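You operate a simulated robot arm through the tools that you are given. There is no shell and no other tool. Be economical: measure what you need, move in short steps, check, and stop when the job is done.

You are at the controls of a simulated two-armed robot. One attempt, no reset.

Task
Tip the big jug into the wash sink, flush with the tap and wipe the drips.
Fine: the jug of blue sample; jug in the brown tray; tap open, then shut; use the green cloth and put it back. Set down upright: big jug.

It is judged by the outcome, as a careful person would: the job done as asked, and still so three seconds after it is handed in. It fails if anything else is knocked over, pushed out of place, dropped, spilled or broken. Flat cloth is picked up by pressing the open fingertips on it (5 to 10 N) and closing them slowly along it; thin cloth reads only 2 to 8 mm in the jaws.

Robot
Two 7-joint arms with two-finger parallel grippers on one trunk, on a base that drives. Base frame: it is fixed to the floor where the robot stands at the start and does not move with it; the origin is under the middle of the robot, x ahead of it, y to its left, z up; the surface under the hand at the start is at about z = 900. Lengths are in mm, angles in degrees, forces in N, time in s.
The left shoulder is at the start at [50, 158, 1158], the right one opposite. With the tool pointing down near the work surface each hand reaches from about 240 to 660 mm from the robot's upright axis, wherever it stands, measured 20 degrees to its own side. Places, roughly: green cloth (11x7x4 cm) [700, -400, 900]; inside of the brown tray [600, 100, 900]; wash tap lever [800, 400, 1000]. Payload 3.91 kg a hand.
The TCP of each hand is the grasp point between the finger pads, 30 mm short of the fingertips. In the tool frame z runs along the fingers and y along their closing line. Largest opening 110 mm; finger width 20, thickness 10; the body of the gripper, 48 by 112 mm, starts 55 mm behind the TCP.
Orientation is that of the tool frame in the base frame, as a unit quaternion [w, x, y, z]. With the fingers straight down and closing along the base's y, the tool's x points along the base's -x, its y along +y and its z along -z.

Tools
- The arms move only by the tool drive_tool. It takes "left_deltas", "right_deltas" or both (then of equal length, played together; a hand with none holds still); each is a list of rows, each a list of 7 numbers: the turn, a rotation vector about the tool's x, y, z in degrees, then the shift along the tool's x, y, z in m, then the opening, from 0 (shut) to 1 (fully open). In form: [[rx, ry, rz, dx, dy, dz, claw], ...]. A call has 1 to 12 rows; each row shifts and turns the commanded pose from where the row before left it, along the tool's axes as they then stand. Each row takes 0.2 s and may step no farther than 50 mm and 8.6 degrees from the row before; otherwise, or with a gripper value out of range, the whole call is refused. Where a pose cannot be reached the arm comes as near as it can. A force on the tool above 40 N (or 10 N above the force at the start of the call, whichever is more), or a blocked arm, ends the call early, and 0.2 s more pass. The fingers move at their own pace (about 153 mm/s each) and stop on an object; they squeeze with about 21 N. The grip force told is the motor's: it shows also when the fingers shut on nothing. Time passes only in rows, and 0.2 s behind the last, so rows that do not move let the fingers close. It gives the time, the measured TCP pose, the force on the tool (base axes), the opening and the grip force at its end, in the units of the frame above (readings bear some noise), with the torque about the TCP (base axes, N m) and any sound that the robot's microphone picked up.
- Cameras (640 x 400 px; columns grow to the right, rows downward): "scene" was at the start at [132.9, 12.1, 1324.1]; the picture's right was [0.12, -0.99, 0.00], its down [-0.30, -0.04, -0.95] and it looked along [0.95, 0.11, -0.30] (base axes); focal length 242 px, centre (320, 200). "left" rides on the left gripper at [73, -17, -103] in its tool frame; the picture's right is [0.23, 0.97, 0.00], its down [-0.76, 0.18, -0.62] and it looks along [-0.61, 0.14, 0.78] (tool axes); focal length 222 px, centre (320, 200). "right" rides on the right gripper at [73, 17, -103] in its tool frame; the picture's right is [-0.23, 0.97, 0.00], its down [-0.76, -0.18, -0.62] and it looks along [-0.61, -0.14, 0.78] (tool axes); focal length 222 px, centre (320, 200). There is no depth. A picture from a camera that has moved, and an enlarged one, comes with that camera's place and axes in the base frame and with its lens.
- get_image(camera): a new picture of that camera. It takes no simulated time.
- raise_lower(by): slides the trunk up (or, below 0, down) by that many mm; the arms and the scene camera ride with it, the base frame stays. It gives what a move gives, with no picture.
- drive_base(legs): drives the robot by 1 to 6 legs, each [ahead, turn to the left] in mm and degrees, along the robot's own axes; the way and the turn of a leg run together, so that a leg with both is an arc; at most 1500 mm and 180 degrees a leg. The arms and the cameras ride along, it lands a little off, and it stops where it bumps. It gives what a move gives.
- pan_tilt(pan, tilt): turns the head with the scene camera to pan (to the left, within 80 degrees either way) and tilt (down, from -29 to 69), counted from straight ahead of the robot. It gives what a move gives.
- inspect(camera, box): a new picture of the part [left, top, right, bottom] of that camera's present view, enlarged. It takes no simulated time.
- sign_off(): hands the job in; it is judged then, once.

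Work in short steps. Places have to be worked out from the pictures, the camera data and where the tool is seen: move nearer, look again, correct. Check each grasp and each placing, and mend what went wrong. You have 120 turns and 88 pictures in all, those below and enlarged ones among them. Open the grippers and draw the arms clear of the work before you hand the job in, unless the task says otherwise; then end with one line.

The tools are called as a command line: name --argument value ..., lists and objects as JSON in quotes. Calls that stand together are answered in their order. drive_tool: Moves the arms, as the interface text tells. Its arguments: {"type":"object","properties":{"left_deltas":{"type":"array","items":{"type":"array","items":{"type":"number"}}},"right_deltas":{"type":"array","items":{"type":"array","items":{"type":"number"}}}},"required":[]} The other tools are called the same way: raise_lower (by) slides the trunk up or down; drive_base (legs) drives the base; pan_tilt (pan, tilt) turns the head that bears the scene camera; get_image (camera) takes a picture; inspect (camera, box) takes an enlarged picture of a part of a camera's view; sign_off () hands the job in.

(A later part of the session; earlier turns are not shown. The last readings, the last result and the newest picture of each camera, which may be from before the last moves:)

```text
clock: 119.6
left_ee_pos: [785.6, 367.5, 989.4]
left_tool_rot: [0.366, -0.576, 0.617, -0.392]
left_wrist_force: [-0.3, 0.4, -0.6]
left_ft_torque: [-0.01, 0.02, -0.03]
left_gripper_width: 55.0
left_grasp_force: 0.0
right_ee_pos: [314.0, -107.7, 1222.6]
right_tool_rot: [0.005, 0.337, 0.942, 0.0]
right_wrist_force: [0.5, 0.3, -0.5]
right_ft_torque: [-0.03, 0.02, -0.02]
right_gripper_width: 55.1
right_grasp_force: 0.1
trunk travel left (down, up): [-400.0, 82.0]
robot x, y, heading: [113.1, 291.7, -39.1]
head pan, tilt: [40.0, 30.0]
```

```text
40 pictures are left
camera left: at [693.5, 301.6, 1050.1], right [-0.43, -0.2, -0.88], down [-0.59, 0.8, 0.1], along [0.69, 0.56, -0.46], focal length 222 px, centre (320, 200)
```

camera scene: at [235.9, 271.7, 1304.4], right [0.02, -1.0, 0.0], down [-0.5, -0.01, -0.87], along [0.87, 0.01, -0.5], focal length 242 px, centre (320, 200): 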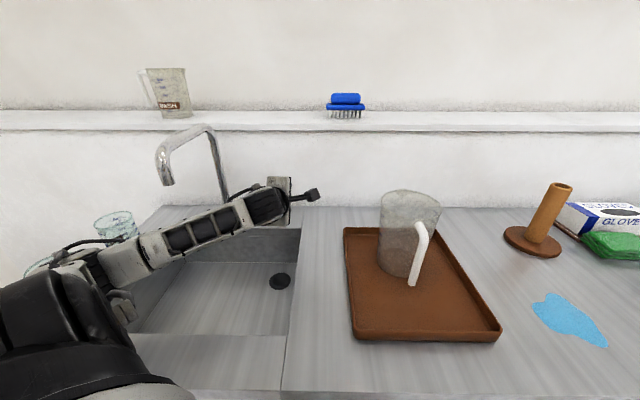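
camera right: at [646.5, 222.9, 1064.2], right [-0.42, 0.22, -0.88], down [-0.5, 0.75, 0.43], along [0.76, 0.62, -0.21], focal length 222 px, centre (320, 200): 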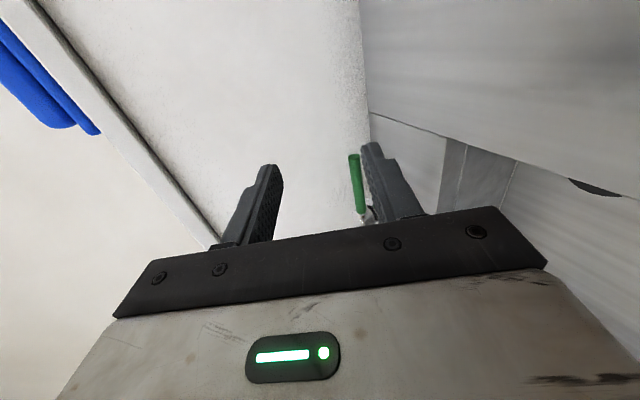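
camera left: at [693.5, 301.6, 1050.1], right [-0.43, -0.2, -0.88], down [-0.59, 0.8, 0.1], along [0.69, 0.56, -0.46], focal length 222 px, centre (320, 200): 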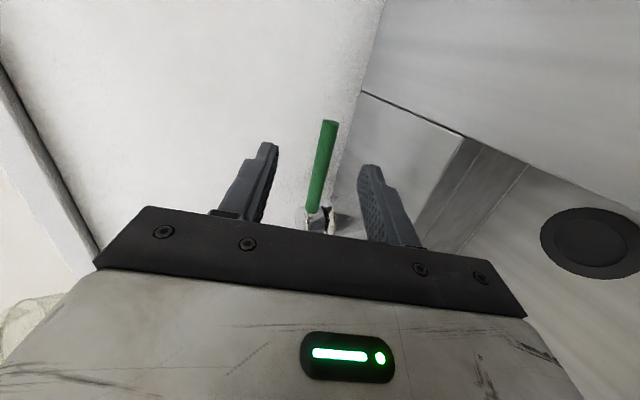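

The bar lies neatly between the two fingers. I advance 55 mm and close on it.

drive_tool --left_deltas '[[0, 0, 0, 0, 0.001, 0.0185, 0.5], [0, 0, 0, 0, 0.001, 0.0185, 0.5], [0, 0, 0, 0, 0.001, 0.018, 0.5], [0, 0, 0, 0, 0, 0, 0.3], [0, 0, 0, 0, 0, 0, 0.15], [0, 0, 0, 0, 0, 0, 0], [0, 0, 0, 0, 0, 0, 0]]'

get_image --camera "left"

```text
clock: 120.9
left_ee_pos: [831.3, 369.9, 963.8]
left_tool_rot: [0.376, -0.575, 0.623, -0.373]
left_wrist_force: [-28.0, 6.6, -25.2]
left_ft_torque: [-0.25, 0.25, 0.39]
left_gripper_width: 14.3
left_grasp_force: 20.6
right_ee_pos: [310.5, -112.9, 1219.8]
right_tool_rot: [0.006, 0.337, 0.942, 0.003]
right_wrist_force: [0.3, 0.7, 0.3]
right_ft_torque: [0.0, -0.01, 0.01]
right_gripper_width: 54.9
right_grasp_force: 0.0
trunk travel left (down, up): [-400.0, 82.0]
robot x, y, heading: [113.3, 292.5, -38.9]
head pan, tilt: [40.0, 30.0]
stopped in row 6 (left hand): the force on the tool passed its limit at 44 N (the readings are from after the stop); the commanded pose is now the measured one
```

```text
39 pictures are left
camera left: at [742.0, 300.8, 1022.1], right [-0.44, -0.17, -0.88], down [-0.6, 0.79, 0.14], along [0.67, 0.59, -0.45], focal length 222 px, centre (320, 200)
```

left: 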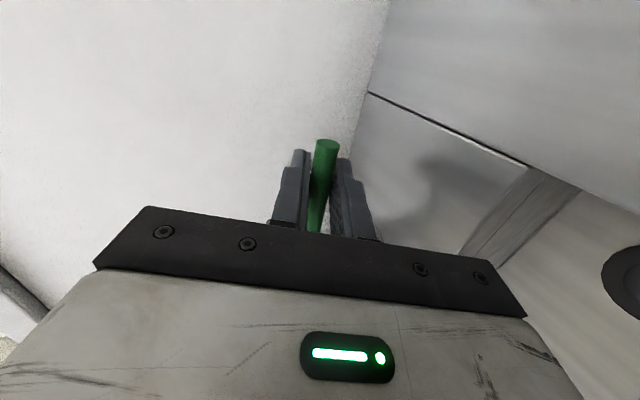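

Gripped (14 mm), but the hand is off-centre and pushed down/back by the rigid bar. I yield 3 mm in that direction to relax it.

drive_tool --left_deltas '[[0, 0, 0, 0, 0.002, -0.001, 0], [0, 0, 0, 0, 0, 0, 0]]'

```text
clock: 121.2
left_ee_pos: [831.4, 369.7, 964.9]
left_tool_rot: [0.375, -0.575, 0.625, -0.373]
left_wrist_force: [-5.0, 3.9, -7.5]
left_ft_torque: [-1.46, 0.0, -0.58]
left_gripper_width: 13.9
left_grasp_force: 44.8
right_ee_pos: [310.6, -112.8, 1219.7]
right_tool_rot: [0.007, 0.338, 0.941, 0.003]
right_wrist_force: [-0.1, 0.6, 0.3]
right_ft_torque: [0.01, 0.01, 0.0]
right_gripper_width: 54.9
right_grasp_force: 0.0
trunk travel left (down, up): [-400.0, 82.0]
robot x, y, heading: [114.8, 294.7, -39.3]
head pan, tilt: [40.0, 30.0]
stopped in row 1 (left hand): the force on the tool passed its limit at 54 N (the readings are from after the stop); the commanded pose is now the measured one
```

Residual force is now low but torque remains. I open slightly and re-close at this pose to centre the bar.

drive_tool --left_deltas '[[0, 0, 0, 0, 0, 0, 0.3], [0, 0, 0, 0, 0, 0, 0.3]]'

get_image --camera "left"

```text
clock: 121.8
left_ee_pos: [831.5, 370.6, 964.3]
left_tool_rot: [0.376, -0.574, 0.625, -0.372]
left_wrist_force: [0.0, -0.7, -0.1]
left_ft_torque: [-0.02, -0.01, 0.0]
left_gripper_width: 33.1
left_grasp_force: 0.0
right_ee_pos: [311.7, -112.3, 1220.7]
right_tool_rot: [0.006, 0.338, 0.941, 0.003]
right_wrist_force: [-0.1, -0.1, 0.2]
right_ft_torque: [-0.02, 0.01, 0.0]
right_gripper_width: 55.0
right_grasp_force: 0.1
trunk travel left (down, up): [-400.0, 82.0]
robot x, y, heading: [114.0, 298.0, -39.4]
head pan, tilt: [40.0, 30.0]
```

```text
38 pictures are left
camera left: at [741.6, 301.3, 1022.9], right [-0.44, -0.16, -0.88], down [-0.59, 0.79, 0.15], along [0.68, 0.59, -0.44], focal length 222 px, centre (320, 200)
```

left: 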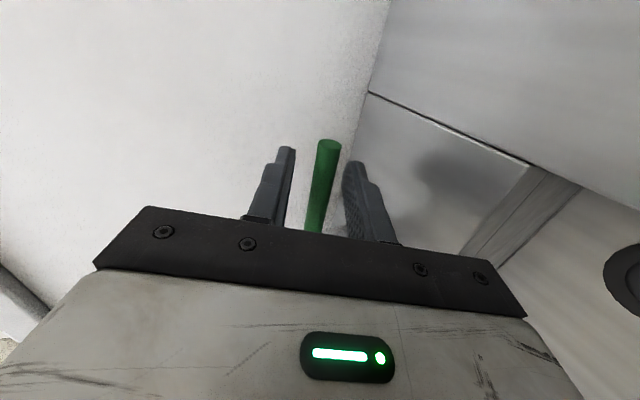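

The bar is about 3–4 mm toward the lower finger. I shift 3.5 mm that way and close gently.

drive_tool --left_deltas '[[0, 0, 0, 0, 0.0035, 0, 0.3], [0, 0, 0, 0, 0, 0, 0.2], [0, 0, 0, 0, 0, 0, 0.15], [0, 0, 0, 0, 0, 0, 0.12], [0, 0, 0, 0, 0, 0, 0.1], [0, 0, 0, 0, 0, 0, 0.1]]'

```text
clock: 123.2
left_ee_pos: [834.2, 379.0, 970.5]
left_tool_rot: [0.39, -0.567, 0.627, -0.366]
left_wrist_force: [-22.1, -4.7, -31.1]
left_ft_torque: [-0.31, 0.26, 0.48]
left_gripper_width: 29.9
left_grasp_force: 18.8
right_ee_pos: [312.7, -110.8, 1221.8]
right_tool_rot: [0.005, 0.338, 0.941, 0.003]
right_wrist_force: [0.2, -0.1, -0.4]
right_ft_torque: [0.02, 0.02, 0.02]
right_gripper_width: 55.0
right_grasp_force: 0.0
trunk travel left (down, up): [-400.0, 82.0]
robot x, y, heading: [114.0, 296.4, -39.0]
head pan, tilt: [40.0, 30.0]
```

The hand got displaced and stopped at 30 mm. I look at what it's touching.

get_image --camera "left"

inspect --camera "scene" --box '[200, 150, 360, 250]'

```text
37 pictures are left
camera left: at [744.1, 307.8, 1025.7], right [-0.43, -0.14, -0.89], down [-0.6, 0.79, 0.16], along [0.68, 0.6, -0.42], focal length 222 px, centre (320, 200)
```

left: 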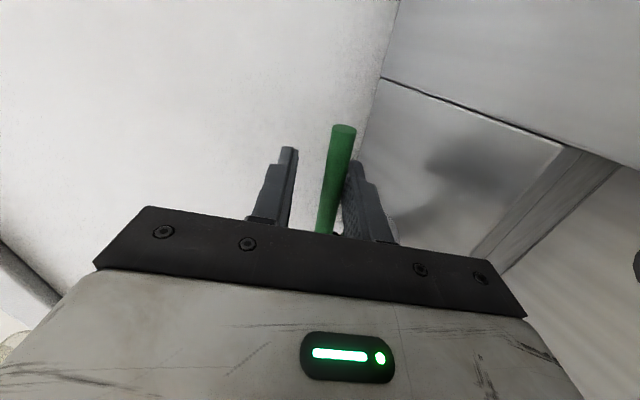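

```text
4.00 times, centred on (280, 200) of scene
camera zoom: at [233.2, 268.4, 1305.5], right [0.02, -1.0, 0.0], down [-0.5, 0.0, -0.87], along [0.87, 0.02, -0.5], focal length 967 px, centre (480, 200)
```

zoom: 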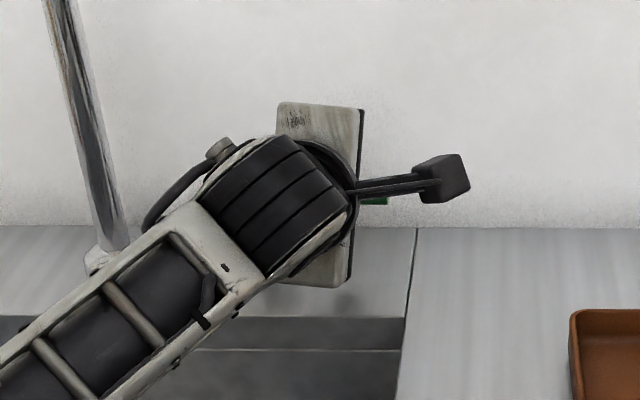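

The arm is at the edge of its reach here, so it drifts sideways. I open, retract 100 mm and drive the base 60 mm closer (it wasn't blocked at this heading).

drive_tool --left_deltas '[[0, 0, 0, 0, 0, 0, 0.5], [0, 0, 0, 0, 0, 0, 0.5], [0, 0, 0, 0, 0, -0.035, 0.5], [0, 0, 0, 0, 0, -0.04, 0.5], [0, 0, 0, 0, 0, -0.04, 0.5], [0, 0, 0, 0, 0, 0, 0.5]]'

drive_base --legs '[[60, 0]]'

get_image --camera "scene"

```text
clock: 124.0
left_ee_pos: [817.8, 388.1, 996.7]
left_tool_rot: [0.421, -0.548, 0.636, -0.343]
left_wrist_force: [-6.4, 4.8, -30.6]
left_ft_torque: [-0.2, 0.51, 0.39]
left_gripper_width: 70.6
left_grasp_force: 15.6
right_ee_pos: [310.8, -119.2, 1216.1]
right_tool_rot: [0.006, 0.34, 0.941, 0.005]
right_wrist_force: [0.3, -0.4, -0.2]
right_ft_torque: [-0.05, -0.01, 0.04]
right_gripper_width: 54.9
right_grasp_force: 0.1
trunk travel left (down, up): [-400.0, 82.0]
robot x, y, heading: [114.2, 296.6, -39.3]
head pan, tilt: [40.0, 30.0]
stopped in row 4 (left hand): the force on the tool passed its limit at 60 N (the readings are from after the stop); the commanded pose is now the measured one
```

```text
clock: 125.5
left_ee_pos: [840.8, 374.8, 982.3]
left_tool_rot: [0.411, -0.553, 0.642, -0.337]
left_wrist_force: [-0.9, 1.7, -10.2]
left_ft_torque: [-0.08, -0.05, 0.04]
left_gripper_width: 60.1
left_grasp_force: 4.7
right_ee_pos: [338.6, -129.0, 1222.0]
right_tool_rot: [0.007, 0.34, 0.94, 0.002]
right_wrist_force: [-0.3, -0.5, 0.1]
right_ft_torque: [-0.02, 0.0, -0.03]
right_gripper_width: 54.9
right_grasp_force: 0.0
trunk travel left (down, up): [-400.0, 82.0]
robot x, y, heading: [123.7, 252.5, -38.9]
head pan, tilt: [40.0, 30.0]
stopped in leg 1: the robot was blocked; the commanded pose is now the measured one
```

```text
35 pictures are left
camera scene: at [245.7, 234.7, 1303.8], right [0.02, -1.0, 0.0], down [-0.5, -0.01, -0.87], along [0.87, 0.01, -0.5], focal length 242 px, centre (320, 200)
```

scene: 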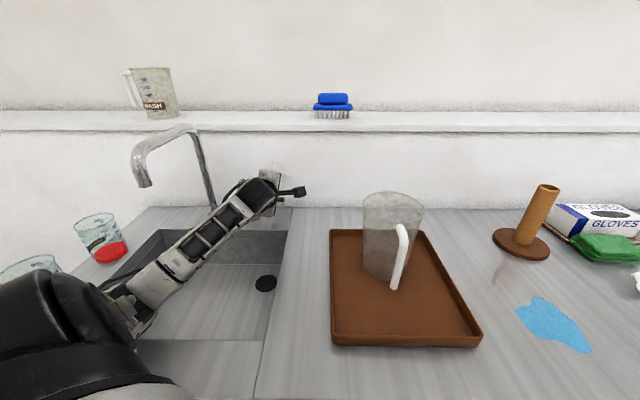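

The lower finger is still bearing up against the bar. I look from the wrist camera before moving.

get_image --camera "left"

inspect --camera "scene" --box '[190, 150, 350, 250]'

```text
34 pictures are left
camera left: at [751.5, 298.9, 1032.0], right [-0.43, -0.07, -0.9], down [-0.6, 0.77, 0.23], along [0.67, 0.64, -0.37], focal length 222 px, centre (320, 200)
```

left: 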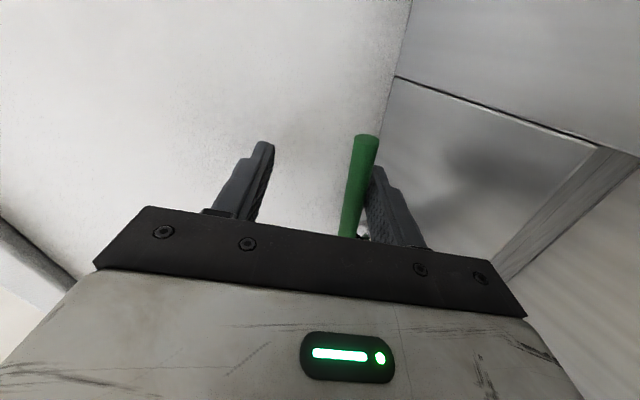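

```text
4.00 times, centred on (270, 200) of scene
camera zoom: at [245.7, 234.7, 1303.8], right [0.02, -1.0, 0.0], down [-0.5, -0.01, -0.87], along [0.87, 0.01, -0.5], focal length 967 px, centre (520, 200)
```

zoom: 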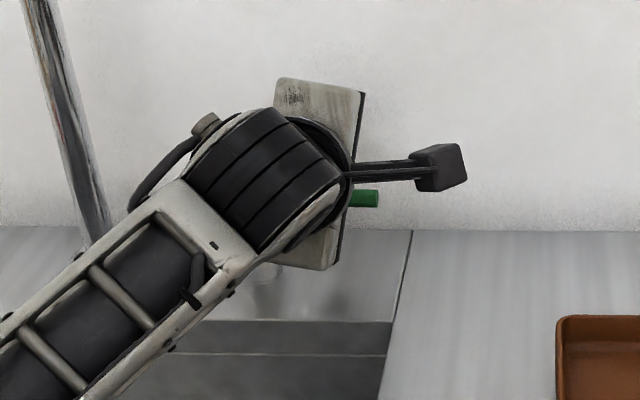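

The bar is intact; the hand sits about 20 mm too high. I lower it along the closing line to free the lower finger, then retract along the fingers.

drive_tool --left_deltas '[[0, 0, 0, 0, 0.008, 0, 0.6], [0, 0, 0, 0, 0.008, 0, 0.6], [0, 0, 0, 0, 0, 0, 0.6]]'

drive_tool --left_deltas '[[0, 0, 0, 0, 0, -0.03, 0.6], [0, 0, 0, 0, 0, -0.03, 0.6], [0, 0, 0, 0, 0, -0.03, 0.6], [0, 0, 0, 0, 0, 0, 0.6]]'

```text
clock: 126.0
left_ee_pos: [840.6, 379.6, 993.0]
left_tool_rot: [0.432, -0.537, 0.645, -0.33]
left_wrist_force: [-1.7, 6.8, -28.4]
left_ft_torque: [-0.31, -0.19, -0.07]
left_gripper_width: 79.2
left_grasp_force: 13.8
right_ee_pos: [333.7, -133.7, 1221.9]
right_tool_rot: [0.007, 0.341, 0.94, 0.005]
right_wrist_force: [-0.6, 0.9, 0.6]
right_ft_torque: [-0.05, -0.04, 0.03]
right_gripper_width: 55.0
right_grasp_force: 0.0
trunk travel left (down, up): [-400.0, 82.0]
robot x, y, heading: [121.6, 261.0, -39.2]
head pan, tilt: [40.0, 30.0]
stopped in row 2 (left hand): the force on the tool passed its limit at 44 N (the readings are from after the stop); the commanded pose is now the measured one
```

```text
clock: 126.3
left_ee_pos: [836.3, 379.4, 994.1]
left_tool_rot: [0.434, -0.533, 0.65, -0.322]
left_wrist_force: [-6.5, 5.9, -26.6]
left_ft_torque: [-0.26, 0.14, 0.09]
left_gripper_width: 79.3
left_grasp_force: 13.4
right_ee_pos: [331.7, -136.4, 1220.7]
right_tool_rot: [0.008, 0.343, 0.939, 0.004]
right_wrist_force: [-0.7, -0.4, -0.6]
right_ft_torque: [0.09, 0.0, -0.02]
right_gripper_width: 55.1
right_grasp_force: 0.0
trunk travel left (down, up): [-400.0, 82.0]
robot x, y, heading: [120.7, 258.1, -39.4]
head pan, tilt: [40.0, 30.0]
stopped in row 1 (left hand): the force on the tool passed its limit at 58 N (the readings are from after the stop); the commanded pose is now the measured one
```

Explanation: the elbow is low and is resting on the counter/sink rim, pushing the hand up. First I open fully to free the lower finger from the bar.

drive_tool --left_deltas '[[0, 0, 0, 0, 0, 0, 1], [0, 0, 0, 0, 0, 0, 1], [0, 0, 0, 0, 0, 0, 1]]'

pan_tilt --pan 65 --tilt 40

get_image --camera "scene"

```text
clock: 127.1
left_ee_pos: [837.1, 379.5, 997.9]
left_tool_rot: [0.436, -0.531, 0.648, -0.329]
left_wrist_force: [0.7, -0.3, 0.5]
left_ft_torque: [0.01, 0.03, -0.02]
left_gripper_width: 109.7
left_grasp_force: 0.1
right_ee_pos: [332.8, -135.1, 1221.3]
right_tool_rot: [0.008, 0.341, 0.94, 0.002]
right_wrist_force: [0.4, 0.6, -0.4]
right_ft_torque: [0.01, -0.01, -0.01]
right_gripper_width: 54.8
right_grasp_force: 0.1
trunk travel left (down, up): [-400.0, 82.0]
robot x, y, heading: [128.6, 258.4, -39.3]
head pan, tilt: [40.0, 30.0]
```

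```text
clock: 128.0
left_ee_pos: [836.4, 379.9, 998.3]
left_tool_rot: [0.436, -0.531, 0.648, -0.329]
left_wrist_force: [0.9, 0.1, 0.1]
left_ft_torque: [0.04, -0.01, 0.01]
left_gripper_width: 110.1
left_grasp_force: 0.1
right_ee_pos: [333.2, -134.2, 1220.9]
right_tool_rot: [0.008, 0.342, 0.94, 0.005]
right_wrist_force: [0.8, -0.6, -0.3]
right_ft_torque: [0.01, -0.03, -0.02]
right_gripper_width: 55.0
right_grasp_force: 0.1
trunk travel left (down, up): [-400.0, 82.0]
robot x, y, heading: [124.4, 257.3, -39.0]
head pan, tilt: [65.0, 40.0]
```

```text
32 pictures are left
camera scene: at [228.4, 264.3, 1289.6], right [0.43, -0.9, 0.0], down [-0.58, -0.27, -0.77], along [0.69, 0.34, -0.64], focal length 242 px, centre (320, 200)
```

scene: 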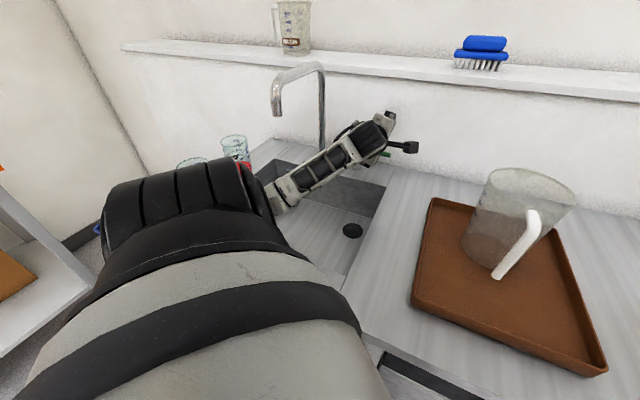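

Force is zero now and the bar is free in the open jaws. I retract along the fingers in small steps.

drive_tool --left_deltas '[[0, 0, 0, 0, 0, -0.02, 1], [0, 0, 0, 0, 0, -0.02, 1], [0, 0, 0, 0, 0, -0.02, 1], [0, 0, 0, 0, 0, -0.02, 1], [0, 0, 0, 0, 0, -0.02, 1], [0, 0, 0, 0, 0, 0, 1]]'

```text
clock: 128.4
left_ee_pos: [825.0, 386.3, 1013.4]
left_tool_rot: [0.449, -0.522, 0.655, -0.313]
left_wrist_force: [-2.2, 1.9, -12.9]
left_ft_torque: [-0.2, 0.16, 0.15]
left_gripper_width: 110.1
left_grasp_force: 0.3
right_ee_pos: [330.5, -135.1, 1220.5]
right_tool_rot: [0.009, 0.342, 0.94, 0.005]
right_wrist_force: [-0.2, -0.2, -0.9]
right_ft_torque: [0.03, 0.02, -0.03]
right_gripper_width: 54.9
right_grasp_force: 0.0
trunk travel left (down, up): [-400.0, 82.0]
robot x, y, heading: [124.0, 257.8, -39.1]
head pan, tilt: [65.0, 40.0]
stopped in row 2 (left hand): the force on the tool passed its limit at 62 N (the readings are from after the stop); the commanded pose is now the measured one
```

Arm moves alone keep lifting the hand. A small base move shifts the whole arm rigidly: backing 30 mm while turning right 8° should slide the hand off the bar's free end (towards -y).

drive_base --legs '[[-30, -8]]'

get_image --camera "left"

get_image --camera "scene"

```text
clock: 129.4
left_ee_pos: [812.1, 312.0, 1017.1]
left_tool_rot: [0.427, -0.473, 0.687, -0.349]
left_wrist_force: [-0.3, 0.3, 0.5]
left_ft_torque: [-0.02, 0.01, -0.03]
left_gripper_width: 110.0
left_grasp_force: 0.1
right_ee_pos: [247.2, -132.7, 1226.7]
right_tool_rot: [0.012, 0.407, 0.913, 0.002]
right_wrist_force: [-0.5, 0.3, 0.4]
right_ft_torque: [0.0, 0.01, -0.01]
right_gripper_width: 55.1
right_grasp_force: 0.0
trunk travel left (down, up): [-400.0, 82.0]
robot x, y, heading: [103.7, 280.6, -47.3]
head pan, tilt: [65.0, 40.0]
```

```text
31 pictures are left
camera left: at [708.5, 246.1, 1055.0], right [-0.39, 0.09, -0.92], down [-0.49, 0.82, 0.28], along [0.78, 0.56, -0.28], focal length 222 px, centre (320, 200)
```

left: 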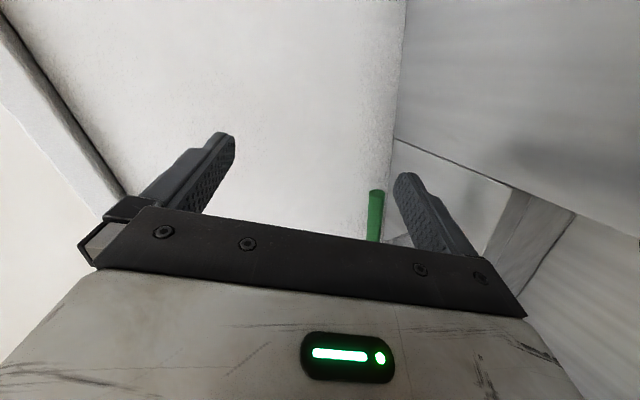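

```text
30 pictures are left
camera scene: at [199.9, 277.3, 1290.3], right [0.3, -0.95, 0.0], down [-0.6, -0.19, -0.77], along [0.74, 0.23, -0.64], focal length 242 px, centre (320, 200)
```

scene: 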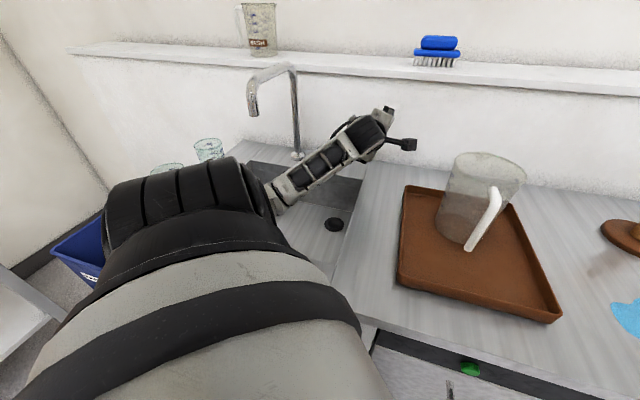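

The hand is free and nothing was disturbed. New approach: raise the trunk to free the elbow, retract, then use steep closed fingers to hook behind the bar from above and pull it.

raise_lower --by 80

drive_tool --left_deltas '[[0, 0, 0, 0, 0, -0.04, 0.6], [0, 0, 0, 0, 0, -0.04, 0.3], [0, 0, 0, 0, 0, -0.04, 0], [0, 0, 0, 0, 0, -0.03, 0]]'

drive_tool --left_deltas '[[-2.98, 3.35, 6.69, 0, 0, 0, 0], [-2.98, 3.35, 6.69, 0, 0, 0, 0], [-2.98, 3.35, 6.69, 0, 0, 0, 0], [-2.98, 3.35, 6.69, 0, 0, 0, 0], [-2.98, 3.35, 6.69, 0, 0, 0, 0], [-2.98, 3.35, 6.69, 0, 0, 0, 0], [-2.98, 3.35, 6.69, 0, 0, 0, 0], [-2.98, 3.35, 6.69, 0, 0, 0, 0], [-2.98, 3.35, 6.69, 0, 0, 0, 0], [-2.98, 3.35, 6.69, 0, 0, 0, 0]]'

get_image --camera "scene"

```text
clock: 130.6
left_ee_pos: [819.0, 311.8, 1089.7]
left_tool_rot: [0.423, -0.475, 0.69, -0.346]
left_wrist_force: [0.4, -0.8, 1.0]
left_ft_torque: [-0.01, -0.01, 0.0]
left_gripper_width: 110.1
left_grasp_force: 0.1
right_ee_pos: [258.3, -132.8, 1303.2]
right_tool_rot: [0.008, 0.407, 0.913, 0.0]
right_wrist_force: [-0.2, -0.2, -0.7]
right_ft_torque: [-0.01, 0.02, -0.04]
right_gripper_width: 55.1
right_grasp_force: 0.0
trunk travel left (down, up): [-480.0, 2.0]
robot x, y, heading: [103.6, 279.6, -47.4]
head pan, tilt: [65.0, 40.0]
```

```text
clock: 131.6
left_ee_pos: [685.3, 322.3, 1152.5]
left_tool_rot: [0.422, -0.476, 0.69, -0.345]
left_wrist_force: [-0.1, 0.0, -0.1]
left_ft_torque: [0.01, 0.02, 0.0]
left_gripper_width: 0.0
left_grasp_force: 21.2
left hand out of reach, approached as far as the arm can: row 4
right_ee_pos: [257.3, -132.5, 1304.6]
right_tool_rot: [0.007, 0.407, 0.913, -0.001]
right_wrist_force: [-0.8, 0.6, -0.7]
right_ft_torque: [-0.04, 0.01, 0.02]
right_gripper_width: 55.0
right_grasp_force: 0.0
trunk travel left (down, up): [-480.0, 2.0]
robot x, y, heading: [100.7, 280.2, -47.4]
head pan, tilt: [65.0, 40.0]
```

```text
clock: 133.8
left_ee_pos: [685.3, 321.9, 1150.5]
left_tool_rot: [0.209, 0.001, 0.978, 0.001]
left_wrist_force: [0.4, -0.1, -0.1]
left_ft_torque: [-0.01, 0.0, -0.01]
left_gripper_width: 0.1
left_grasp_force: 20.9
right_ee_pos: [257.2, -133.0, 1302.4]
right_tool_rot: [0.008, 0.408, 0.913, 0.0]
right_wrist_force: [-0.2, -1.0, 0.6]
right_ft_torque: [0.01, 0.02, -0.01]
right_gripper_width: 55.2
right_grasp_force: 0.1
trunk travel left (down, up): [-480.0, 2.0]
robot x, y, heading: [102.0, 280.7, -47.4]
head pan, tilt: [65.0, 40.0]
```

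```text
29 pictures are left
camera scene: at [210.4, 277.1, 1369.0], right [0.3, -0.95, 0.0], down [-0.61, -0.19, -0.77], along [0.73, 0.23, -0.64], focal length 242 px, centre (320, 200)
```

scene: 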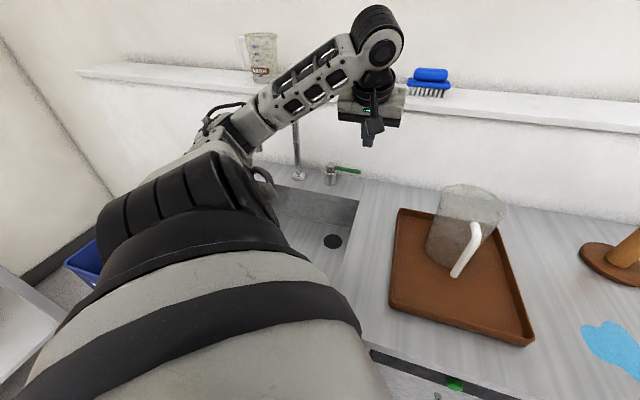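

Elbow is up now and the hand points steeply down with closed fingers. I move to above and behind the bar, [853,360,1030].

drive_tool --left_deltas '[[0, 0, 0, -0.0173, 0.0063, 0.0297, 0], [0, 0, 0, -0.0173, 0.0063, 0.0297, 0], [0, 0, 0, -0.0173, 0.0063, 0.0297, 0], [0, 0, 0, -0.0173, 0.0063, 0.0297, 0], [0, 0, 0, -0.0173, 0.0063, 0.0297, 0], [0, 0, 0, -0.0173, 0.0063, 0.0297, 0], [0, 0, 0, 0, 0, 0, 0]]'

pan_tilt --pan 50 --tilt 35

get_image --camera "scene"

get_image --camera "left"

```text
clock: 135.4
left_ee_pos: [851.6, 360.2, 1030.7]
left_tool_rot: [0.21, 0.001, 0.978, 0.0]
left_wrist_force: [-0.3, -0.3, -1.0]
left_ft_torque: [0.01, 0.02, 0.0]
left_gripper_width: 0.2
left_grasp_force: 21.2
right_ee_pos: [257.4, -133.2, 1302.4]
right_tool_rot: [0.008, 0.408, 0.913, 0.0]
right_wrist_force: [-0.5, -0.2, 0.1]
right_ft_torque: [-0.02, 0.01, -0.03]
right_gripper_width: 54.9
right_grasp_force: 0.0
trunk travel left (down, up): [-480.0, 2.0]
robot x, y, heading: [100.8, 279.0, -47.5]
head pan, tilt: [65.0, 40.0]
```

```text
clock: 136.2
left_ee_pos: [851.4, 359.6, 1031.2]
left_tool_rot: [0.21, 0.0, 0.978, 0.0]
left_wrist_force: [-0.1, -0.2, 0.2]
left_ft_torque: [0.02, 0.0, 0.02]
left_gripper_width: 0.0
left_grasp_force: 20.7
right_ee_pos: [257.0, -133.6, 1303.6]
right_tool_rot: [0.008, 0.407, 0.913, 0.0]
right_wrist_force: [0.6, -0.3, -0.4]
right_ft_torque: [0.01, -0.01, 0.01]
right_gripper_width: 55.1
right_grasp_force: 0.1
trunk travel left (down, up): [-480.0, 2.0]
robot x, y, heading: [99.5, 274.7, -47.6]
head pan, tilt: [50.0, 35.0]
```

```text
28 pictures are left
camera scene: at [217.4, 255.6, 1376.5], right [0.05, -1.0, 0.0], down [-0.57, -0.03, -0.82], along [0.82, 0.04, -0.57], focal length 242 px, centre (320, 200)
```

scene: 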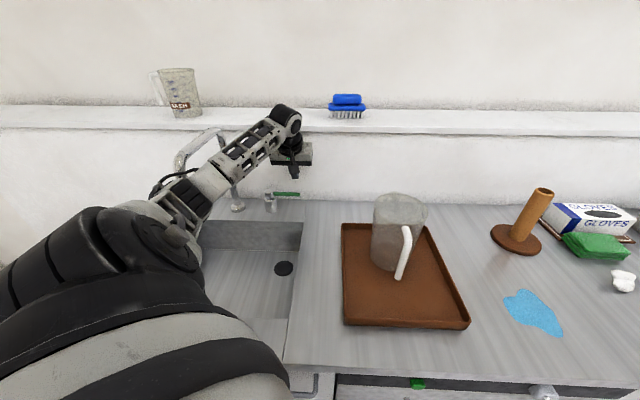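

```text
27 pictures are left
camera left: at [742.8, 343.3, 1096.8], right [-0.21, 0.97, -0.09], down [0.44, 0.18, 0.88], along [0.87, 0.14, -0.47], focal length 222 px, centre (320, 200)
```

left: 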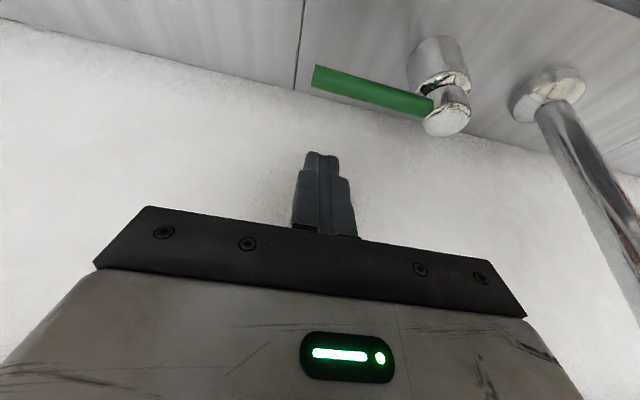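

Fingertips are above and just behind the bar. I go 5 mm further back and descend 58 mm behind it.

drive_tool --left_deltas '[[0, 0, 0, -0.005, 0, 0.002, 0], [0, 0, 0, 0.0059, 0, 0.0132, 0], [0, 0, 0, 0.0059, 0, 0.0132, 0], [0, 0, 0, 0.0059, 0, 0.0132, 0], [0, 0, 0, 0.0059, 0, 0.0132, 0], [0, 0, 0, 0, 0, 0, 0]]'

get_image --camera "left"

```text
clock: 137.6
left_ee_pos: [857.9, 360.1, 972.2]
left_tool_rot: [0.208, -0.001, 0.978, 0.0]
left_wrist_force: [0.2, -1.7, 0.4]
left_ft_torque: [-0.02, 0.03, -0.01]
left_gripper_width: 0.0
left_grasp_force: 21.6
right_ee_pos: [256.6, -133.3, 1303.3]
right_tool_rot: [0.008, 0.407, 0.913, 0.0]
right_wrist_force: [-0.3, -0.5, 0.0]
right_ft_torque: [-0.07, 0.0, 0.01]
right_gripper_width: 54.9
right_grasp_force: 0.0
trunk travel left (down, up): [-480.0, 2.0]
robot x, y, heading: [100.6, 281.5, -47.1]
head pan, tilt: [50.0, 35.0]
```

```text
26 pictures are left
camera left: at [749.8, 344.1, 1037.1], right [-0.21, 0.97, -0.09], down [0.44, 0.18, 0.88], along [0.87, 0.14, -0.47], focal length 222 px, centre (320, 200)
```

left: 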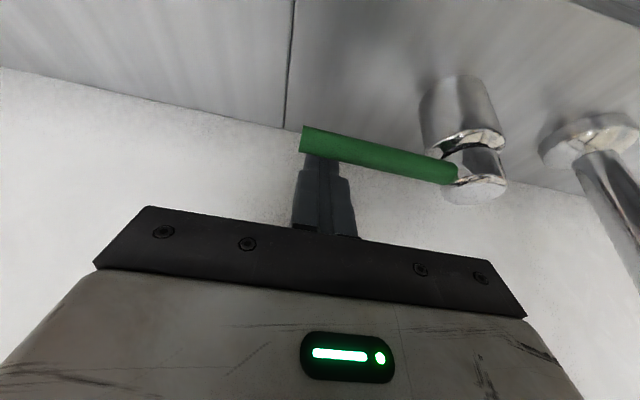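

The fingertips are behind the bar. I pull along the arc, first about 45°.

drive_tool --left_deltas '[[0, 0, 0, 0.0096, -0.0007, -0.0043, 0], [0, 0, 0, 0.0096, -0.0007, -0.0043, 0], [0, 0, 0, 0.0094, 0.002, -0.0042, 0], [0, 0, 0, 0.0094, 0.002, -0.0042, 0], [0, 0, 0, 0.0087, 0.0046, -0.0039, 0], [0, 0, 0, 0.0087, 0.0046, -0.0039, 0], [0, 0, 0, 0, 0, 0, 0]]'

get_image --camera "left"

```text
clock: 139.2
left_ee_pos: [798.3, 372.8, 972.4]
left_tool_rot: [0.209, -0.001, 0.978, 0.002]
left_wrist_force: [0.3, -0.3, -0.2]
left_ft_torque: [0.01, -0.02, 0.0]
left_gripper_width: 0.1
left_grasp_force: 20.8
right_ee_pos: [257.7, -133.5, 1303.6]
right_tool_rot: [0.008, 0.408, 0.913, 0.0]
right_wrist_force: [0.8, -0.6, 0.2]
right_ft_torque: [0.0, 0.03, 0.02]
right_gripper_width: 54.9
right_grasp_force: 0.1
trunk travel left (down, up): [-480.0, 2.0]
robot x, y, heading: [105.1, 277.9, -47.5]
head pan, tilt: [50.0, 35.0]
```

```text
25 pictures are left
camera left: at [689.5, 355.6, 1037.2], right [-0.21, 0.97, -0.09], down [0.44, 0.18, 0.88], along [0.87, 0.14, -0.47], focal length 222 px, centre (320, 200)
```

left: 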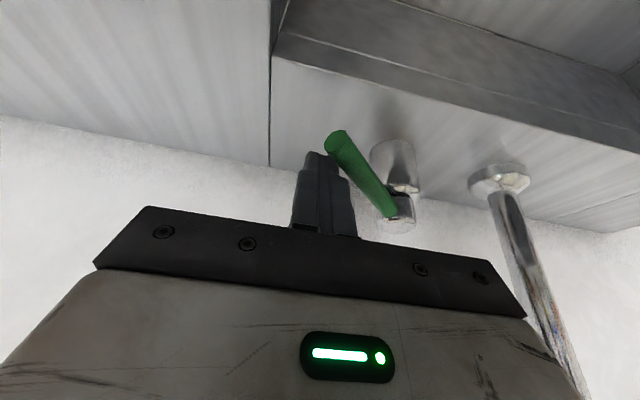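

The lever turns towards me with almost no force, about 45° so far. I continue along the arc to 90°.

drive_tool --left_deltas '[[0, 0, 0, 0.0072, 0.0069, -0.0032, 0], [0, 0, 0, 0.0072, 0.0069, -0.0032, 0], [0, 0, 0, 0.0054, 0.0088, -0.0024, 0], [0, 0, 0, 0.0054, 0.0088, -0.0024, 0], [0, 0, 0, 0.0031, 0.01, -0.0014, 0], [0, 0, 0, 0.0031, 0.01, -0.0014, 0], [0, 0, 0, 0, 0.005, 0, 0], [0, 0, 0, 0, 0, 0, 0]]'

get_image --camera "left"

get_image --camera "scene"

```text
clock: 141.0
left_ee_pos: [763.7, 425.9, 973.6]
left_tool_rot: [0.21, 0.003, 0.978, -0.001]
left_wrist_force: [2.5, -17.2, 6.2]
left_ft_torque: [-0.14, 0.0, -0.16]
left_gripper_width: 0.0
left_grasp_force: 21.0
right_ee_pos: [255.4, -136.5, 1303.0]
right_tool_rot: [0.007, 0.407, 0.913, 0.001]
right_wrist_force: [-1.0, -0.3, 1.0]
right_ft_torque: [-0.01, -0.01, 0.02]
right_gripper_width: 54.9
right_grasp_force: 0.0
trunk travel left (down, up): [-480.0, 2.0]
robot x, y, heading: [103.6, 279.9, -47.6]
head pan, tilt: [50.0, 35.0]
```

```text
24 pictures are left
camera left: at [654.2, 408.6, 1038.6], right [-0.2, 0.97, -0.1], down [0.44, 0.18, 0.88], along [0.88, 0.14, -0.46], focal length 222 px, centre (320, 200)
```

left: 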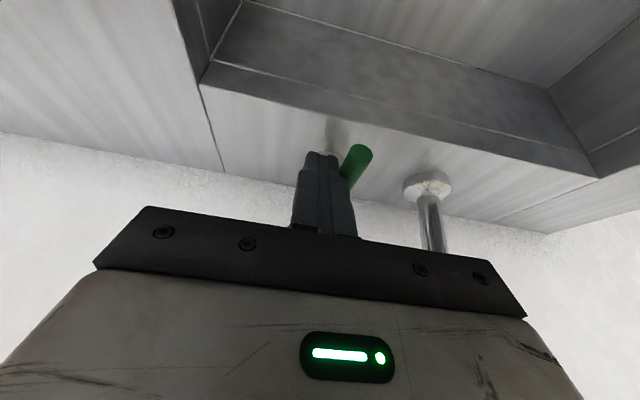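

```text
23 pictures are left
camera scene: at [217.0, 253.0, 1376.6], right [0.04, -1.0, 0.0], down [-0.57, -0.02, -0.82], along [0.82, 0.04, -0.57], focal length 242 px, centre (320, 200)
```

scene: 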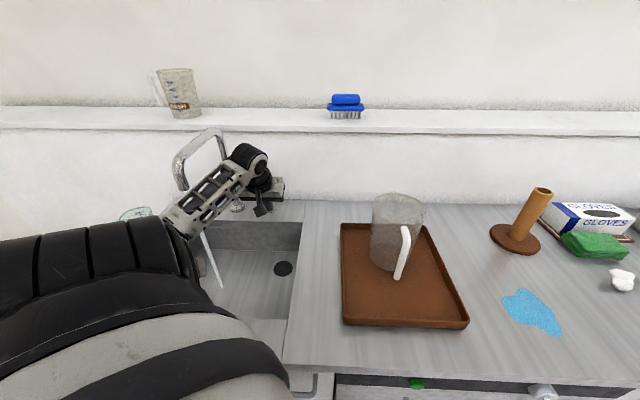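

Water is running into the sink and the lever is at its stop. I relieve the contact and let it flush for a few seconds.

drive_tool --left_deltas '[[0, 0, 0, 0, -0.006, 0, 0], [0, 0, 0, 0, 0, 0, 0], [0, 0, 0, 0, 0, 0, 0], [0, 0, 0, 0, 0, 0, 0], [0, 0, 0, 0, 0, 0, 0], [0, 0, 0, 0, 0, 0, 0], [0, 0, 0, 0, 0, 0, 0], [0, 0, 0, 0, 0, 0, 0], [0, 0, 0, 0, 0, 0, 0], [0, 0, 0, 0, 0, 0, 0], [0, 0, 0, 0, 0, 0, 0], [0, 0, 0, 0, 0, 0, 0]]'

drive_tool --left_deltas '[[0, 0, 0, -0.0078, 0, -0.0174, 0], [0, 0, 0, -0.0078, 0, -0.0174, 0], [0, 0, 0, 0, 0.004, 0, 0.25], [0, 0, 0, 0, 0.004, 0, 0.45], [0, 0, 0, 0, 0, 0, 0.45], [0, 0, 0, 0, 0, 0, 0.45], [0, 0, 0, 0, 0, 0, 0.45], [0, 0, 0, 0, 0, 0, 0.45], [0, 0, 0, 0, 0, 0, 0.45], [0, 0, 0, 0, 0, 0, 0.45], [0, 0, 0, 0, 0, 0, 0.45], [0, 0, 0, 0, 0, 0, 0.45]]'

get_image --camera "left"

```text
clock: 143.6
left_ee_pos: [762.6, 421.2, 972.7]
left_tool_rot: [0.209, -0.001, 0.978, 0.001]
left_wrist_force: [-1.5, -6.1, 6.6]
left_ft_torque: [0.07, 0.09, 0.01]
left_gripper_width: 0.0
left_grasp_force: 20.9
right_ee_pos: [256.1, -133.1, 1303.1]
right_tool_rot: [0.008, 0.407, 0.913, 0.0]
right_wrist_force: [0.4, -0.2, -0.5]
right_ft_torque: [0.0, -0.03, 0.01]
right_gripper_width: 55.0
right_grasp_force: 0.0
trunk travel left (down, up): [-480.0, 2.0]
robot x, y, heading: [98.5, 281.9, -47.3]
head pan, tilt: [50.0, 35.0]
```

```text
clock: 146.2
left_ee_pos: [763.4, 429.4, 1010.3]
left_tool_rot: [0.209, 0.0, 0.978, 0.0]
left_wrist_force: [-0.2, 0.7, 0.1]
left_ft_torque: [0.01, -0.03, -0.02]
left_gripper_width: 49.7
left_grasp_force: 0.1
right_ee_pos: [257.7, -133.2, 1304.0]
right_tool_rot: [0.008, 0.407, 0.913, 0.0]
right_wrist_force: [-0.2, 0.0, -0.6]
right_ft_torque: [-0.02, -0.02, 0.02]
right_gripper_width: 55.0
right_grasp_force: 0.1
trunk travel left (down, up): [-480.0, 2.0]
robot x, y, heading: [102.2, 276.6, -47.3]
head pan, tilt: [50.0, 35.0]
```

```text
22 pictures are left
camera left: at [654.6, 413.8, 1075.5], right [-0.21, 0.97, -0.09], down [0.44, 0.18, 0.88], along [0.87, 0.14, -0.47], focal length 222 px, centre (320, 200)
```

left: 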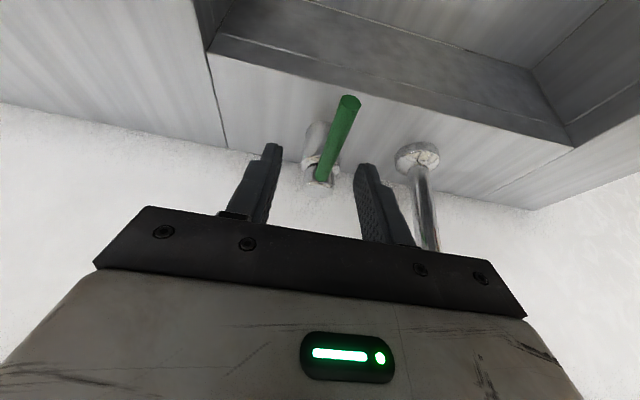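

The open fingers straddle the lever from above. I lower 38 mm and sweep the lever back along the arc, pushing with the left finger, to shut it.

drive_tool --left_deltas '[[0, 0, 0, 0.0078, 0, 0.0174, 0.45], [0, 0, 0, 0.0078, 0, 0.0174, 0.45], [0, 0, 0, 0, 0, 0, 0.45]]'

drive_tool --left_deltas '[[0, 0, 0, 0.0011, -0.0125, -0.0005, 0.45], [0, 0, 0, 0.0011, -0.0125, -0.0005, 0.45], [0, 0, 0, -0.0018, -0.0103, 0.0008, 0.45], [0, 0, 0, -0.0018, -0.0103, 0.0008, 0.45], [0, 0, 0, -0.0043, -0.0095, 0.0019, 0.45], [0, 0, 0, -0.0043, -0.0095, 0.0019, 0.45], [0, 0, 0, -0.0062, -0.0079, 0.0028, 0.45], [0, 0, 0, -0.0062, -0.0079, 0.0028, 0.45], [0, 0, 0, -0.0079, -0.0058, 0.0036, 0.45], [0, 0, 0, -0.0079, -0.0058, 0.0036, 0.45], [0, 0, 0, -0.0091, -0.0035, 0.0041, 0.45], [0, 0, 0, -0.0091, -0.0035, 0.0041, 0.45]]'

get_image --camera "left"

```text
clock: 147.0
left_ee_pos: [764.0, 429.7, 971.9]
left_tool_rot: [0.21, 0.0, 0.978, 0.001]
left_wrist_force: [0.2, 0.6, -0.2]
left_ft_torque: [-0.03, 0.01, 0.03]
left_gripper_width: 49.5
left_grasp_force: 0.0
right_ee_pos: [257.5, -132.9, 1302.7]
right_tool_rot: [0.008, 0.408, 0.913, 0.0]
right_wrist_force: [0.7, 0.9, 0.2]
right_ft_torque: [-0.02, 0.01, 0.0]
right_gripper_width: 55.2
right_grasp_force: 0.1
trunk travel left (down, up): [-480.0, 2.0]
robot x, y, heading: [104.0, 280.6, -47.5]
head pan, tilt: [50.0, 35.0]
```

```text
clock: 149.6
left_ee_pos: [816.5, 332.1, 964.8]
left_tool_rot: [0.194, -0.002, 0.981, 0.005]
left_wrist_force: [-16.7, -0.1, 1.3]
left_ft_torque: [0.12, 0.26, 0.55]
left_gripper_width: 49.7
left_grasp_force: 0.3
right_ee_pos: [255.6, -133.4, 1303.6]
right_tool_rot: [0.008, 0.407, 0.913, 0.001]
right_wrist_force: [0.8, -0.7, -0.4]
right_ft_torque: [-0.02, 0.02, 0.01]
right_gripper_width: 55.0
right_grasp_force: 0.0
trunk travel left (down, up): [-480.0, 2.0]
robot x, y, heading: [100.8, 280.7, -47.4]
head pan, tilt: [50.0, 35.0]
stopped in row 12 (left hand): the force on the tool passed its limit at 41 N (the readings are from after the stop); the commanded pose is now the measured one
```

```text
21 pictures are left
camera left: at [709.9, 315.9, 1033.8], right [-0.21, 0.97, -0.08], down [0.47, 0.17, 0.87], along [0.86, 0.15, -0.49], focal length 222 px, centre (320, 200)
```

left: 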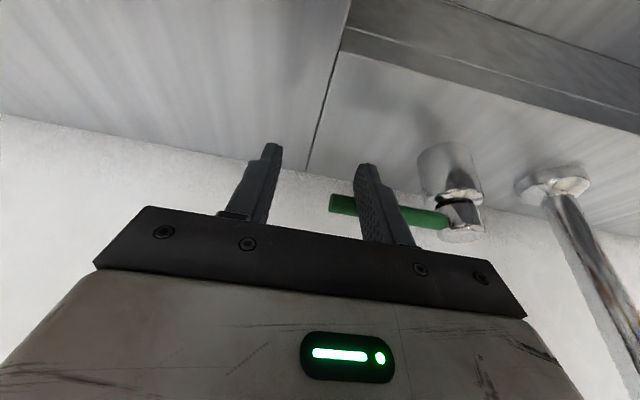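

The lever hit its shut stop and is parallel to the wall again. I back off, raise the hand and check that the water is off.

drive_tool --left_deltas '[[0, 0, 0, 0.0137, 0, -0.0062, 0.45], [0, 0, 0, 0.0137, 0, -0.0062, 0.45], [0, 0, 0, -0.0154, 0, -0.0342, 0.45], [0, 0, 0, -0.0154, 0, -0.0342, 0.45], [0, 0, 0, -0.0154, 0, -0.0342, 0.45], [0, 0, 0, -0.0154, 0, -0.0342, 0.45], [0, 0, 0, 0.03, 0, -0.03, 0.45], [0, 0, 0, 0.03, 0, -0.03, 0.45], [0, 0, 0, 0.03, 0, -0.03, 0.45], [0, 0, 0, 0, 0, 0, 0.45]]'

get_image --camera "scene"

```text
clock: 151.8
left_ee_pos: [676.9, 330.2, 1165.5]
left_tool_rot: [0.198, -0.001, 0.98, 0.004]
left_wrist_force: [-0.2, -0.3, 0.0]
left_ft_torque: [0.01, 0.04, -0.03]
left_gripper_width: 49.7
left_grasp_force: 0.0
right_ee_pos: [257.5, -131.8, 1303.6]
right_tool_rot: [0.007, 0.407, 0.913, 0.0]
right_wrist_force: [0.2, -0.4, -0.4]
right_ft_torque: [-0.02, 0.01, 0.02]
right_gripper_width: 55.3
right_grasp_force: 0.0
trunk travel left (down, up): [-480.0, 2.0]
robot x, y, heading: [101.5, 277.3, -47.5]
head pan, tilt: [50.0, 35.0]
```

```text
20 pictures are left
camera scene: at [217.3, 255.6, 1376.5], right [0.05, -1.0, 0.0], down [-0.57, -0.03, -0.82], along [0.82, 0.04, -0.57], focal length 242 px, centre (320, 200)
```

scene: 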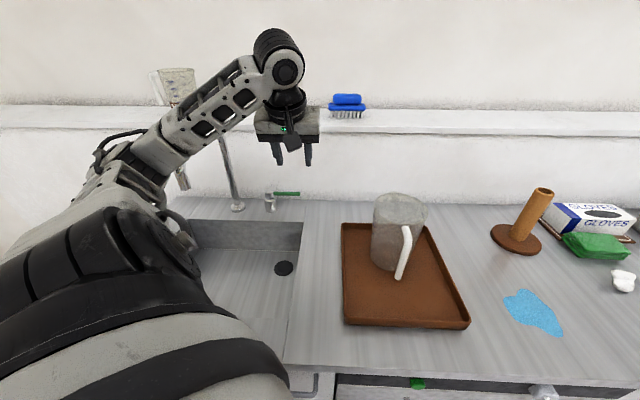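

The water is off, the jug stands in the tray. Now the cloth: I back away, drive to the right side and face the counter near y≈-200.

drive_base --legs '[[-200, 0], [0, -42.5], [620, 0], [0, 90], [140, 0]]'

raise_lower --by -80

pan_tilt --pan -25 --tilt 35

get_image --camera "scene"

```text
clock: 163.2
left_ee_pos: [454.2, 274.9, 1165.7]
left_tool_rot: [0.179, -0.401, 0.894, 0.085]
left_wrist_force: [0.5, 0.2, 0.0]
left_ft_torque: [0.01, 0.0, 0.01]
left_gripper_width: 49.5
left_grasp_force: 0.1
right_ee_pos: [520.2, -348.0, 1303.2]
right_tool_rot: [0.008, -0.002, 1.0, 0.004]
right_wrist_force: [0.9, -0.9, 0.4]
right_ft_torque: [-0.01, 0.01, 0.01]
right_gripper_width: 54.9
right_grasp_force: 0.1
trunk travel left (down, up): [-480.0, 2.0]
robot x, y, heading: [108.0, -189.4, 0.7]
head pan, tilt: [50.0, 35.0]
```

```text
clock: 164.4
left_ee_pos: [453.0, 275.5, 1086.9]
left_tool_rot: [0.179, -0.401, 0.894, 0.084]
left_wrist_force: [-0.3, 1.4, -1.0]
left_ft_torque: [0.01, 0.0, -0.01]
left_gripper_width: 49.4
left_grasp_force: 0.1
right_ee_pos: [518.4, -346.8, 1224.0]
right_tool_rot: [0.007, -0.002, 1.0, 0.003]
right_wrist_force: [0.3, -0.2, 0.0]
right_ft_torque: [0.01, -0.01, 0.01]
right_gripper_width: 55.2
right_grasp_force: 0.1
trunk travel left (down, up): [-400.0, 82.0]
robot x, y, heading: [109.3, -185.8, 0.9]
head pan, tilt: [50.0, 35.0]
```

```text
clock: 165.9
left_ee_pos: [452.4, 274.8, 1085.8]
left_tool_rot: [0.179, -0.401, 0.894, 0.084]
left_wrist_force: [-0.4, -0.3, 1.0]
left_ft_torque: [-0.01, 0.03, -0.04]
left_gripper_width: 49.5
left_grasp_force: 0.0
right_ee_pos: [518.6, -347.1, 1223.1]
right_tool_rot: [0.007, -0.001, 1.0, 0.004]
right_wrist_force: [-0.5, 0.4, 0.7]
right_ft_torque: [-0.01, 0.01, -0.01]
right_gripper_width: 55.1
right_grasp_force: 0.1
trunk travel left (down, up): [-400.0, 82.0]
robot x, y, heading: [109.2, -184.4, 0.8]
head pan, tilt: [-25.0, 35.0]
```

```text
19 pictures are left
camera scene: at [228.2, -222.1, 1296.6], right [-0.41, -0.91, 0.0], down [-0.52, 0.23, -0.82], along [0.75, -0.34, -0.57], focal length 242 px, centre (320, 200)
```

scene: 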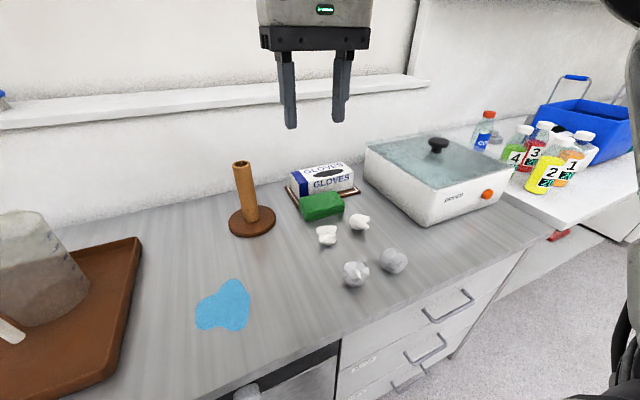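

inspect --camera "scene" --box '[260, 150, 420, 250]'

```text
4.00 times, centred on (340, 200) of scene
camera zoom: at [228.2, -222.1, 1296.6], right [-0.41, -0.91, 0.0], down [-0.52, 0.23, -0.82], along [0.75, -0.34, -0.57], focal length 967 px, centre (240, 200)
```

zoom: 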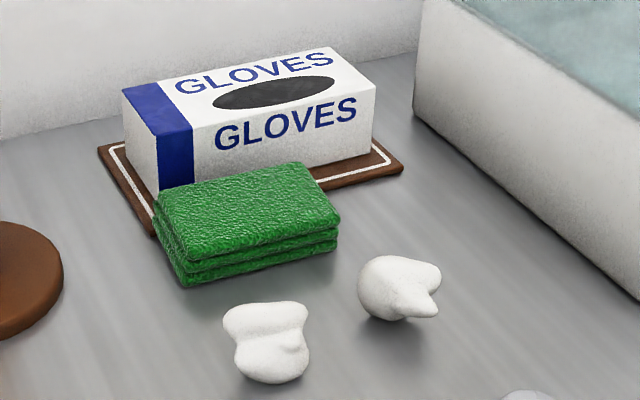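

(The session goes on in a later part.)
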